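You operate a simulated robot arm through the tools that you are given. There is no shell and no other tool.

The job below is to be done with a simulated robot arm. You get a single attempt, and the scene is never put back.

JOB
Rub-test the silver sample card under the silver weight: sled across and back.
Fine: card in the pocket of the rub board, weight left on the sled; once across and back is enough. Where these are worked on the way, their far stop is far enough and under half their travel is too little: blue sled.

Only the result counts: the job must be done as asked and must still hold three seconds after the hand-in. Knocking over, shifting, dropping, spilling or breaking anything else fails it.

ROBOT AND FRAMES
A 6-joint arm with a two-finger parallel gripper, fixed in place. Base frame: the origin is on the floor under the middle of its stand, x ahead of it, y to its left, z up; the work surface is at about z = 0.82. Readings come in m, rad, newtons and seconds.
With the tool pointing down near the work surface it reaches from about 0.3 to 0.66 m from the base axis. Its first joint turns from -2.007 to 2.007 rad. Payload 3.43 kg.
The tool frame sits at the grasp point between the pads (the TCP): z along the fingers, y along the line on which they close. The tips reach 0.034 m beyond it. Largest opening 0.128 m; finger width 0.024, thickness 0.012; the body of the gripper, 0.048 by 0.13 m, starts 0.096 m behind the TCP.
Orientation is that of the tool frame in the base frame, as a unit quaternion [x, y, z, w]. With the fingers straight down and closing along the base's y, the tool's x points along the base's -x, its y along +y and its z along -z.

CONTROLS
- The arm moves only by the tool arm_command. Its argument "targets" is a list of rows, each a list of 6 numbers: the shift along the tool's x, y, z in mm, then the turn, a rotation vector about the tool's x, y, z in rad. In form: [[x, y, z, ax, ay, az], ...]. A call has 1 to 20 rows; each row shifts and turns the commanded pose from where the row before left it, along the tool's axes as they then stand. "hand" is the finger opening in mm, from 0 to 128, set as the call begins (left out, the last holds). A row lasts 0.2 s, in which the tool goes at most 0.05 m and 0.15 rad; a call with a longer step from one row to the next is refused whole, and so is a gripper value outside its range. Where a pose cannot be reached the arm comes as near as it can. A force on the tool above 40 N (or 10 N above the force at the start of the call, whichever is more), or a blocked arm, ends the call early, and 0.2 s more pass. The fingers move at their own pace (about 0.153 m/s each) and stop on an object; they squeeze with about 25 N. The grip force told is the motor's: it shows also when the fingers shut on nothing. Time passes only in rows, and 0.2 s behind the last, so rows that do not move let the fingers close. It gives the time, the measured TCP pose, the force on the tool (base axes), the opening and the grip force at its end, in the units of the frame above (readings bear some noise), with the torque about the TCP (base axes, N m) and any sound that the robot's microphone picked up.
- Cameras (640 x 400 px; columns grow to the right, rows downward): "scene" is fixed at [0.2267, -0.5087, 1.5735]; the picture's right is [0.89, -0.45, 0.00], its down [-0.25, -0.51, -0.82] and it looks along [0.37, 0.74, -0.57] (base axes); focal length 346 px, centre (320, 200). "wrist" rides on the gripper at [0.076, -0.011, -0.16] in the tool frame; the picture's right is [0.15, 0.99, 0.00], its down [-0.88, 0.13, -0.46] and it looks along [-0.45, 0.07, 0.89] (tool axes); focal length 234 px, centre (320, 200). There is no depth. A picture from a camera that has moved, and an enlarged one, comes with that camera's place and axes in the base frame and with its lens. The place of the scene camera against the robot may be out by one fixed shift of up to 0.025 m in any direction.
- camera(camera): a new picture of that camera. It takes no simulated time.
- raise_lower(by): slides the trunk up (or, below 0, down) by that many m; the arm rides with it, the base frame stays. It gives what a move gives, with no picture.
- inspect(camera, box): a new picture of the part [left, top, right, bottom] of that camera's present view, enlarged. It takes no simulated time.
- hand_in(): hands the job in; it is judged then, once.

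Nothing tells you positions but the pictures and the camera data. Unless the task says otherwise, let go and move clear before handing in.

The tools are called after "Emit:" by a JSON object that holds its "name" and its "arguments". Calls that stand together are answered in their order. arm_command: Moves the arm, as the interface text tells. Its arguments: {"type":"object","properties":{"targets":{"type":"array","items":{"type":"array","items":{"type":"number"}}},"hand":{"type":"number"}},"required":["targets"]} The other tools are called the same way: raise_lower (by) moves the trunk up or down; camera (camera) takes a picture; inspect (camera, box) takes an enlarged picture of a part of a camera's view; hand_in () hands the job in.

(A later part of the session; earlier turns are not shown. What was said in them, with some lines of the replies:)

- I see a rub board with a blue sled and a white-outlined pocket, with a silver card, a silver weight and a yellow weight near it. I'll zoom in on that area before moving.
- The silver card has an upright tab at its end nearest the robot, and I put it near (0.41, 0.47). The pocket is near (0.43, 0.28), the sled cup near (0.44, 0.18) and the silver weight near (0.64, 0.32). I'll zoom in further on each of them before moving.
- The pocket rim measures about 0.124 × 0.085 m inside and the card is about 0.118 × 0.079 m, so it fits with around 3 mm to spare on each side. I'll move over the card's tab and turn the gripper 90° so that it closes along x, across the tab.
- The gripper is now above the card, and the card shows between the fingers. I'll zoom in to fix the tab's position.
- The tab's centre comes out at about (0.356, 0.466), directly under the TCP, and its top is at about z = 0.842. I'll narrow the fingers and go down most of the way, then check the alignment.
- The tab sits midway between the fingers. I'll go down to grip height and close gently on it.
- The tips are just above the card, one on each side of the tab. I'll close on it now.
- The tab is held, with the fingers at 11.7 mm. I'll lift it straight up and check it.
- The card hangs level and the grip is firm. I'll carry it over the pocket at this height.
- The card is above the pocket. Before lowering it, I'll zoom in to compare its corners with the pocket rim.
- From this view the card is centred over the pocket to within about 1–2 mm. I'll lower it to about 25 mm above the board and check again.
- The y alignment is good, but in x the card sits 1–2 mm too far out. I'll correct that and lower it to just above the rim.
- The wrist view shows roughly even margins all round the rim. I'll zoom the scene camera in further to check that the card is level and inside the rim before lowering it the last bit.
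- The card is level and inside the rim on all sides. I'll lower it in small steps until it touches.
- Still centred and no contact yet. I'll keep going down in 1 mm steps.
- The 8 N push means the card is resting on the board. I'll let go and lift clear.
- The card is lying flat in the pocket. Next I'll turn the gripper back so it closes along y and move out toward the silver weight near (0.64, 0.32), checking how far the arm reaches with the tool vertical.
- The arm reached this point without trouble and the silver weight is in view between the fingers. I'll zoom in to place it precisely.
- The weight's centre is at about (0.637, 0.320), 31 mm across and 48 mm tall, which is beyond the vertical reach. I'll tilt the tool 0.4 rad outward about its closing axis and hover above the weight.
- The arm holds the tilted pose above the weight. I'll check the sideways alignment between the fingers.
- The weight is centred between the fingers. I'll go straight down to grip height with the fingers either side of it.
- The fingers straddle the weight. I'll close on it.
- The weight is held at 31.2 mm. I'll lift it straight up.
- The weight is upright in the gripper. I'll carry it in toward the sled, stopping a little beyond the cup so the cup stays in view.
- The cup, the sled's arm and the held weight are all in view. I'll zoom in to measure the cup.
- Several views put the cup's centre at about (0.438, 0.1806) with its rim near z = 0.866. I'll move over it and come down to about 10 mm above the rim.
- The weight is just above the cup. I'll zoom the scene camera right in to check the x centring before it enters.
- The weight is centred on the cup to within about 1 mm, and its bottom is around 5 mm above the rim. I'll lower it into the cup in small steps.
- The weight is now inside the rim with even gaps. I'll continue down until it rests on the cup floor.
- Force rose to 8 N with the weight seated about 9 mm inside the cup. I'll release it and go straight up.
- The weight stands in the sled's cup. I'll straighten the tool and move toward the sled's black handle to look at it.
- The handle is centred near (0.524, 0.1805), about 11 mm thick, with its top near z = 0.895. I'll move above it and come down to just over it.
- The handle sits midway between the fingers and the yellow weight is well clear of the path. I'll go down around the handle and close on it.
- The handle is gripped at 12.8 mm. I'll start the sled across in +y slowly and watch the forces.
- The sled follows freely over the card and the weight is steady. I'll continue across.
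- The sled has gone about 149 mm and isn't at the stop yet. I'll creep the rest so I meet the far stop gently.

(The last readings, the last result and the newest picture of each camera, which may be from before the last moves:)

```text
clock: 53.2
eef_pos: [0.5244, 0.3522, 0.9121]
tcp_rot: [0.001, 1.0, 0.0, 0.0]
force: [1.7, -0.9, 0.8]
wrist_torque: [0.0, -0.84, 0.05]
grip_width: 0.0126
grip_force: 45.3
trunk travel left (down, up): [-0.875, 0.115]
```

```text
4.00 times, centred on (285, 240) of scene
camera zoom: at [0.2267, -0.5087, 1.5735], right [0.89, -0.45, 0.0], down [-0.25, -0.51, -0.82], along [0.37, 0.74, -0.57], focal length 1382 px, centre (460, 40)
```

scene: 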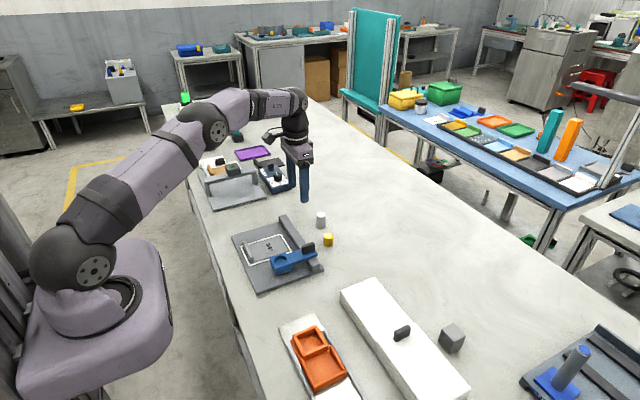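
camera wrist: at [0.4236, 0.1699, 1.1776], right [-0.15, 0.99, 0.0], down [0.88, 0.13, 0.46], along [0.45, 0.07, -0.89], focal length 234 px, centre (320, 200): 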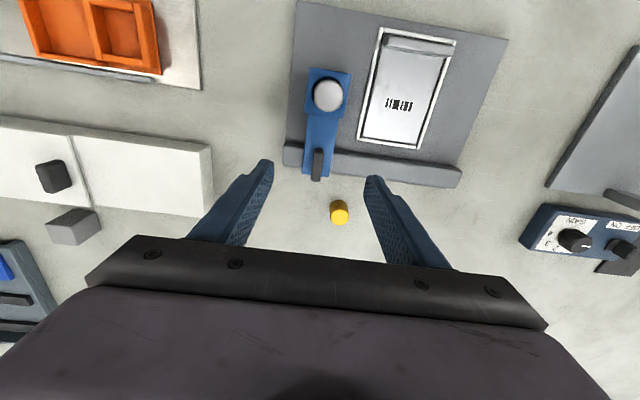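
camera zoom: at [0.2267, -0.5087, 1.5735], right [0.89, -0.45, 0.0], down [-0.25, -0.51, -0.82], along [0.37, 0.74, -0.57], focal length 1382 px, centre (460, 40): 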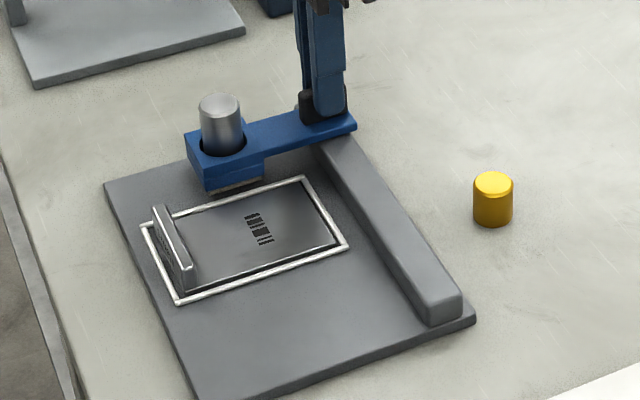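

Emit:
{"name": "arm_command", "arguments": {"targets": [[0, 1.5, 0, 0, 0, 0], [0, 1.5, 0, 0, 0, 0], [0, 0, 0, 0, 0, 0]]}}

Emit:
{"name": "inspect", "arguments": {"camera": "wrist", "box": [260, 120, 400, 240]}}

Emit:
{"name": "inspect", "arguments": {"camera": "scene", "box": [270, 205, 320, 245]}}

```text
clock: 54.0
eef_pos: [0.5241, 0.3561, 0.9112]
tcp_rot: [0.0, 1.0, 0.0, -0.002]
force: [1.3, -1.2, -0.1]
wrist_torque: [-0.01, -0.45, 0.03]
grip_width: 0.0126
grip_force: 45.2
trunk travel left (down, up): [-0.875, 0.115]
```

```text
3.33 times, centred on (330, 180) of wrist
camera zoom: at [0.4484, 0.346, 1.071], right [-0.15, 0.99, 0.0], down [0.88, 0.13, 0.46], along [0.45, 0.07, -0.89], focal length 781 px, centre (287, 267)
```

zoom: 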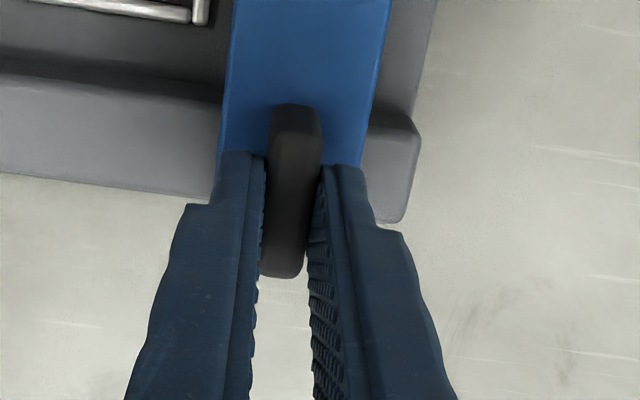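

```text
10.00 times, centred on (295, 225) of scene
camera zoom: at [0.2267, -0.5087, 1.5735], right [0.89, -0.45, 0.0], down [-0.25, -0.51, -0.82], along [0.37, 0.74, -0.57], focal length 3456 px, centre (570, -50)
```

zoom: 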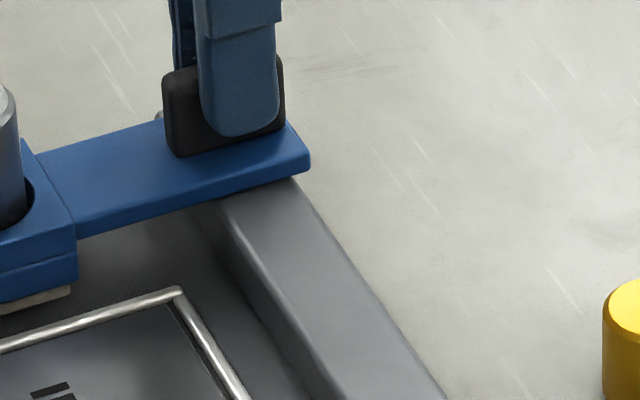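

Emit:
{"name": "arm_command", "arguments": {"targets": [[0, 1.5, 0, 0, 0, 0], [0, 1.5, 0, 0, 0, 0], [0, 0, 0, 0, 0, 0]]}}

```text
clock: 54.8
eef_pos: [0.5238, 0.3609, 0.9131]
tcp_rot: [0.001, 1.0, 0.0, 0.0]
force: [1.8, -0.8, -1.2]
wrist_torque: [-0.07, -0.21, 0.09]
grip_width: 0.0129
grip_force: 45.1
trunk travel left (down, up): [-0.875, 0.115]
```

Emit:
{"name": "arm_command", "arguments": {"targets": [[0, 1, 0, 0, 0, 0], [0, 1, 0, 0, 0, 0], [0, 1, 0, 0, 0, 0], [0, 0, 0, 0, 0, 0]]}}

Emit:
{"name": "inspect", "arguments": {"camera": "wrist", "box": [200, 0, 440, 220]}}

Emit:
{"name": "inspect", "arguments": {"camera": "scene", "box": [230, 190, 340, 290]}}

```text
clock: 55.8
eef_pos: [0.5242, 0.3599, 0.9122]
tcp_rot: [-0.001, 1.0, -0.001, 0.0]
force: [0.0, -12.2, -0.4]
wrist_torque: [-0.28, -0.87, 0.06]
grip_width: 0.013
grip_force: 45.0
trunk travel left (down, up): [-0.875, 0.115]
```

```text
1.82 times, centred on (320, 110) of wrist
camera zoom: at [0.4485, 0.3498, 1.071], right [-0.15, 0.99, 0.0], down [0.88, 0.13, 0.45], along [0.45, 0.06, -0.89], focal length 426 px, centre (320, 364)
```

zoom: 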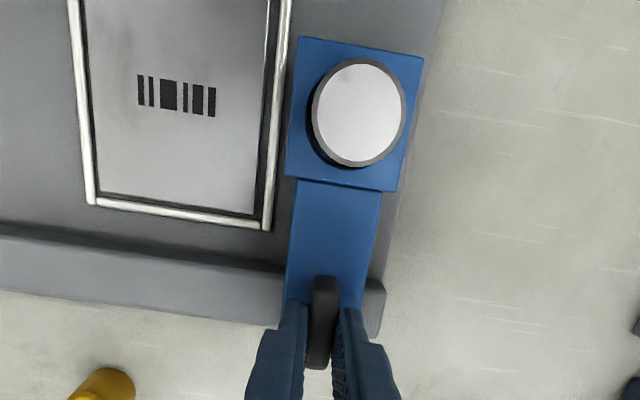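

```text
4.00 times, centred on (285, 240) of scene
camera zoom: at [0.2267, -0.5087, 1.5735], right [0.89, -0.45, 0.0], down [-0.25, -0.51, -0.82], along [0.37, 0.74, -0.57], focal length 1382 px, centre (460, 40)
```

zoom: 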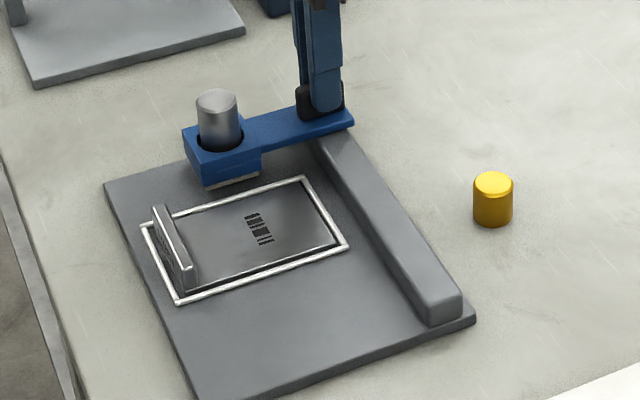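

I've met the far stop: 12 N against +y at y ≈ 0.360, 180 mm from the start. Now I'll bring the sled back slowly the other way.

Emit:
{"name": "arm_command", "arguments": {"targets": [[0, -2, 0, 0, 0, 0], [0, -3, 0, 0, 0, 0], [0, -5, 0, 0, 0, 0], [0, -6, 0, 0, 0, 0], [0, -6, 0, 0, 0, 0], [0, -6, 0, 0, 0, 0], [0, -6, 0, 0, 0, 0], [0, -6, 0, 0, 0, 0], [0, -6, 0, 0, 0, 0], [0, -5, 0, 0, 0, 0], [0, -3, 0, 0, 0, 0], [0, -2, 0, 0, 0, 0], [0, 0, 0, 0, 0, 0]]}}

Emit:
{"name": "inspect", "arguments": {"camera": "wrist", "box": [200, 0, 440, 220]}}

Emit:
{"name": "inspect", "arguments": {"camera": "scene", "box": [230, 190, 340, 290]}}

```text
clock: 58.6
eef_pos: [0.5236, 0.3072, 0.912]
tcp_rot: [-0.001, 1.0, 0.0, 0.0]
force: [-1.2, 1.0, -0.5]
wrist_torque: [0.06, 0.21, 0.0]
grip_width: 0.0127
grip_force: 45.0
trunk travel left (down, up): [-0.875, 0.115]
```

```text
1.82 times, centred on (320, 110) of wrist
camera zoom: at [0.4484, 0.2965, 1.071], right [-0.15, 0.99, 0.0], down [0.88, 0.13, 0.46], along [0.45, 0.07, -0.89], focal length 426 px, centre (320, 364)
```

zoom: 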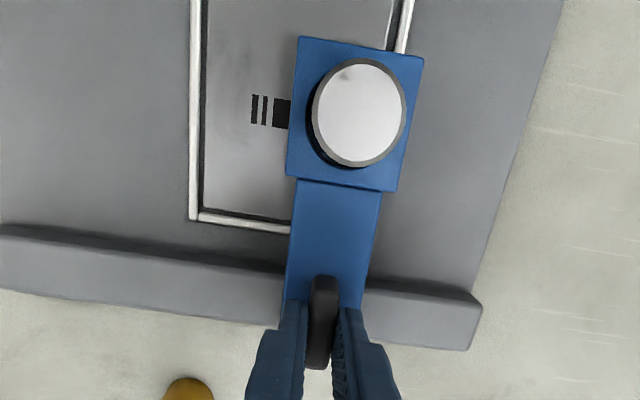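

```text
4.00 times, centred on (285, 240) of scene
camera zoom: at [0.2267, -0.5087, 1.5735], right [0.89, -0.45, 0.0], down [-0.25, -0.51, -0.82], along [0.37, 0.74, -0.57], focal length 1382 px, centre (460, 40)
```

zoom: 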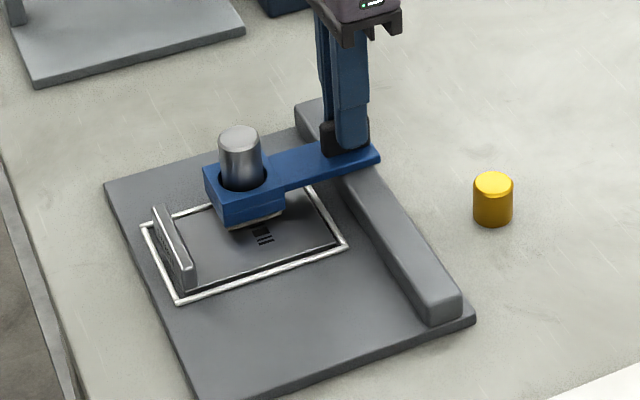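

The sled is moving back cleanly over the card. I'll carry on toward the start.

Emit:
{"name": "arm_command", "arguments": {"targets": [[0, -2, 0, 0, 0, 0], [0, -4, 0, 0, 0, 0], [0, -6, 0, 0, 0, 0], [0, -7, 0, 0, 0, 0], [0, -7, 0, 0, 0, 0], [0, -7, 0, 0, 0, 0], [0, -7, 0, 0, 0, 0], [0, -7, 0, 0, 0, 0], [0, -7, 0, 0, 0, 0], [0, -7, 0, 0, 0, 0], [0, -7, 0, 0, 0, 0], [0, -7, 0, 0, 0, 0], [0, -7, 0, 0, 0, 0], [0, -7, 0, 0, 0, 0], [0, -7, 0, 0, 0, 0], [0, -6, 0, 0, 0, 0], [0, -5, 0, 0, 0, 0], [0, -4, 0, 0, 0, 0], [0, -2, 0, 0, 0, 0], [0, 0, 0, 0, 0, 0]]}}

Emit:
{"name": "inspect", "arguments": {"camera": "wrist", "box": [200, 0, 440, 220]}}

Emit:
{"name": "inspect", "arguments": {"camera": "scene", "box": [230, 190, 340, 290]}}

```text
clock: 62.8
eef_pos: [0.5232, 0.1944, 0.911]
tcp_rot: [0.0, 1.0, 0.0, 0.002]
force: [1.8, 0.3, 7.3]
wrist_torque: [0.0, 1.22, 0.01]
grip_width: 0.0129
grip_force: 45.5
trunk travel left (down, up): [-0.875, 0.115]
```

```text
1.82 times, centred on (320, 110) of wrist
camera zoom: at [0.4482, 0.1828, 1.0709], right [-0.15, 0.99, 0.0], down [0.88, 0.13, 0.46], along [0.45, 0.07, -0.89], focal length 426 px, centre (320, 364)
```

zoom: 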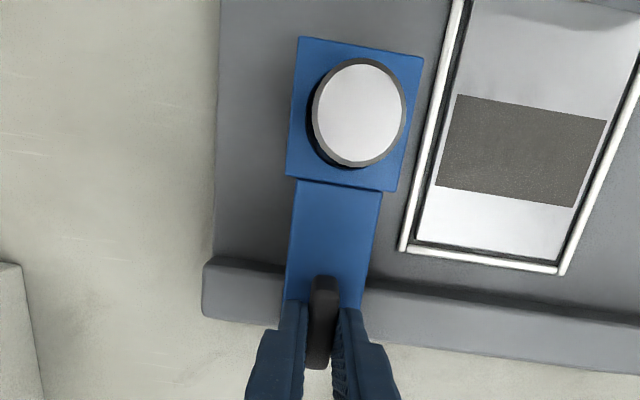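

```text
4.00 times, centred on (285, 240) of scene
camera zoom: at [0.2267, -0.5087, 1.5735], right [0.89, -0.45, 0.0], down [-0.25, -0.51, -0.82], along [0.37, 0.74, -0.57], focal length 1382 px, centre (460, 40)
```

zoom: 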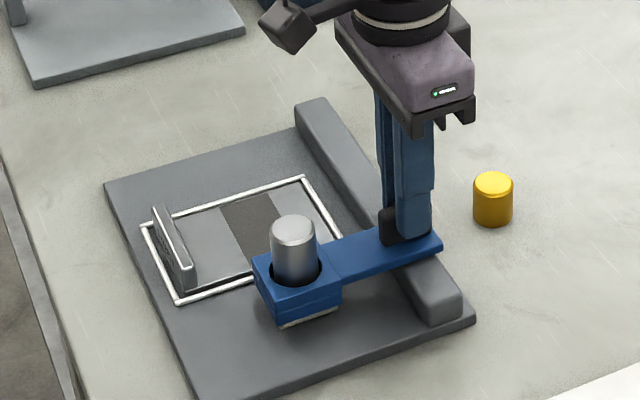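

A dark rub stripe has appeared on the card, so the rub has registered. I'll ease the sled the last 13 mm back to its starting stop.

Emit:
{"name": "arm_command", "arguments": {"targets": [[0, -2, 0, 0, 0, 0], [0, -3, 0, 0, 0, 0], [0, -3, 0, 0, 0, 0], [0, -2, 0, 0, 0, 0], [0, -1.5, 0, 0, 0, 0], [0, 0, 0, 0, 0, 0]]}}

```text
clock: 64.2
eef_pos: [0.5241, 0.182, 0.9113]
tcp_rot: [0.0, 1.0, 0.001, 0.001]
force: [1.1, 1.3, 5.4]
wrist_torque: [0.01, -0.29, 0.05]
grip_width: 0.0127
grip_force: 45.0
trunk travel left (down, up): [-0.875, 0.115]
```

Emit:
{"name": "arm_command", "arguments": {"targets": [[0, -1, 0, 0, 0, 0], [0, -1, 0, 0, 0, 0], [0, -1, 0, 0, 0, 0], [0, 0, 0, 0, 0, 0]]}}

Emit:
{"name": "inspect", "arguments": {"camera": "wrist", "box": [200, 0, 440, 220]}}

Emit:
{"name": "inspect", "arguments": {"camera": "scene", "box": [250, 200, 340, 290]}}

```text
clock: 65.2
eef_pos: [0.5237, 0.1801, 0.9112]
tcp_rot: [0.0, 1.0, 0.0, 0.0]
force: [1.6, 3.0, 3.8]
wrist_torque: [0.09, -0.6, 0.02]
grip_width: 0.0125
grip_force: 45.3
trunk travel left (down, up): [-0.875, 0.115]
```

```text
1.82 times, centred on (320, 110) of wrist
camera zoom: at [0.4482, 0.1693, 1.0709], right [-0.15, 0.99, 0.0], down [0.88, 0.13, 0.46], along [0.45, 0.07, -0.89], focal length 426 px, centre (320, 364)
```

zoom: 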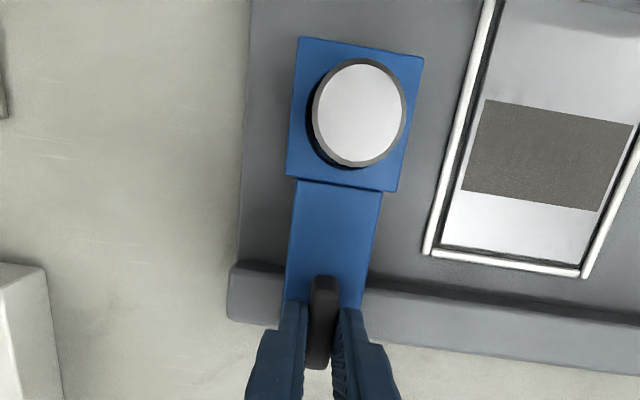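

```text
4.44 times, centred on (295, 245) of scene
camera zoom: at [0.2267, -0.5087, 1.5735], right [0.89, -0.45, 0.0], down [-0.25, -0.51, -0.82], along [0.37, 0.74, -0.57], focal length 1536 px, centre (431, 0)
```

zoom: 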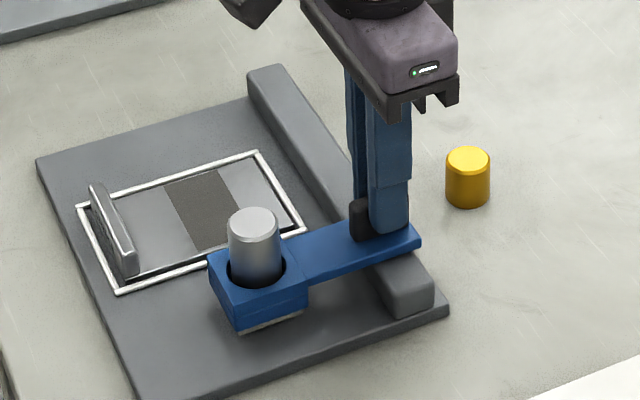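

The sled is back against its starting stop and the weight is still in the cup. I'll release the handle and lift straight up.

Emit:
{"name": "arm_command", "arguments": {"targets": [[0, 0.5, 0, 0, 0, 0], [0, 0, 0, 0, 0, 0], [0, 0, 0, 0, 0, 0], [0, 0, 0, 0, 0, 0]], "hand": 50}}

Emit:
{"name": "arm_command", "arguments": {"targets": [[0, 0, -5, 0, 0, 0], [0, 0, -15, 0, 0, 0], [0, 0, -25, 0, 0, 0], [0, 0, -35, 0, 0, 0], [0, 0, -40, 0, 0, 0], [0, 0, -40, 0, 0, 0], [0, 0, -40, 0, 0, 0], [0, 0, 0, 0, 0, 0]]}}

Emit:
{"name": "camera", "arguments": {"camera": "wrist"}}

Emit:
{"name": "camera", "arguments": {"camera": "scene"}}

Emit:
{"name": "inspect", "arguments": {"camera": "scene", "box": [230, 200, 340, 290]}}

```text
clock: 66.2
eef_pos: [0.5247, 0.1791, 0.9119]
tcp_rot: [0.0, 1.0, -0.001, 0.0]
force: [-0.5, 0.8, -1.0]
wrist_torque: [0.01, -0.04, 0.0]
grip_width: 0.05
grip_force: 0.1
trunk travel left (down, up): [-0.875, 0.115]
```

```text
clock: 68.0
eef_pos: [0.5255, 0.1804, 1.1112]
tcp_rot: [0.001, 1.0, 0.0, 0.0]
force: [0.0, 0.0, 0.1]
wrist_torque: [0.01, -0.03, 0.0]
grip_width: 0.0501
grip_force: 0.1
trunk travel left (down, up): [-0.875, 0.115]
```

```text
taken
camera wrist: at [0.4496, 0.1694, 1.2708], right [-0.15, 0.99, 0.0], down [0.88, 0.13, 0.46], along [0.45, 0.07, -0.89], focal length 234 px, centre (320, 200)
```

wrist: 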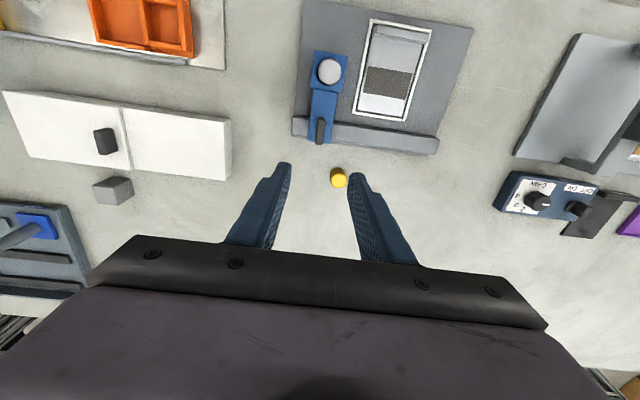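

```text
taken
```

scene: 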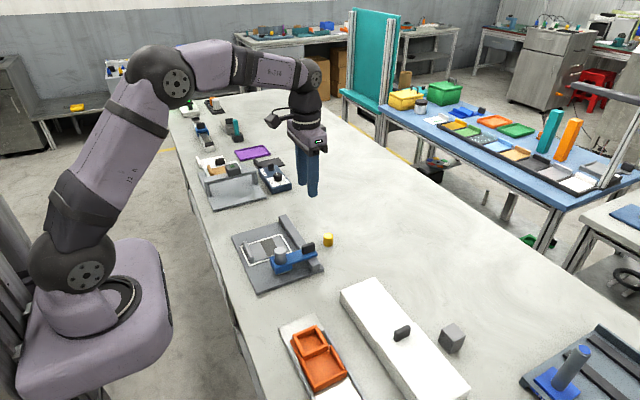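

```text
4.44 times, centred on (285, 245) of scene
camera zoom: at [0.2267, -0.5087, 1.5735], right [0.89, -0.45, 0.0], down [-0.25, -0.51, -0.82], along [0.37, 0.74, -0.57], focal length 1536 px, centre (476, 0)
```

zoom: 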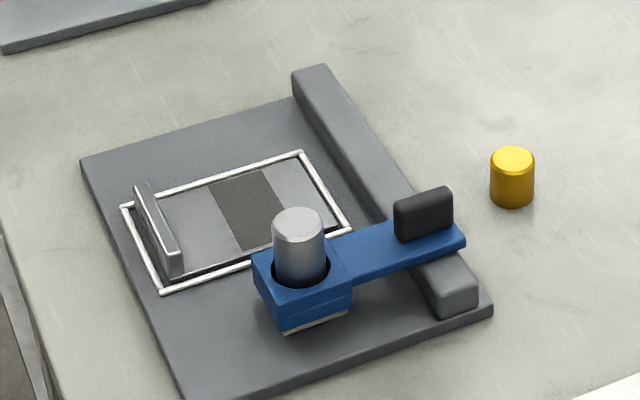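

The card lies in the pocket with a rub stripe across it, and the silver weight stands in the cup of the sled, which is back at its starting stop. The gripper is open and clear and nothing else has moved, so I'm handing the job in.

Emit:
{"name": "hand_in", "arguments": {}}

```text
The job is handed in.
```

The rub test is done and handed in; the hand-in returned no verdict, so I can't say how it was judged.

- **Card:** the silver sample card lies flat inside the pocket of the rub board. After the pass it shows a dark rub stripe.
- **Weight:** the silver weight sits in the sled's cup and stayed there throughout.
- **Sled:** it went across to its far stop, about 180 mm, and came back to its starting stop once.
- **Rest of the scene:** the gripper let go and moved clear. In the last pictures nothing else, including the yellow weight, looked moved.
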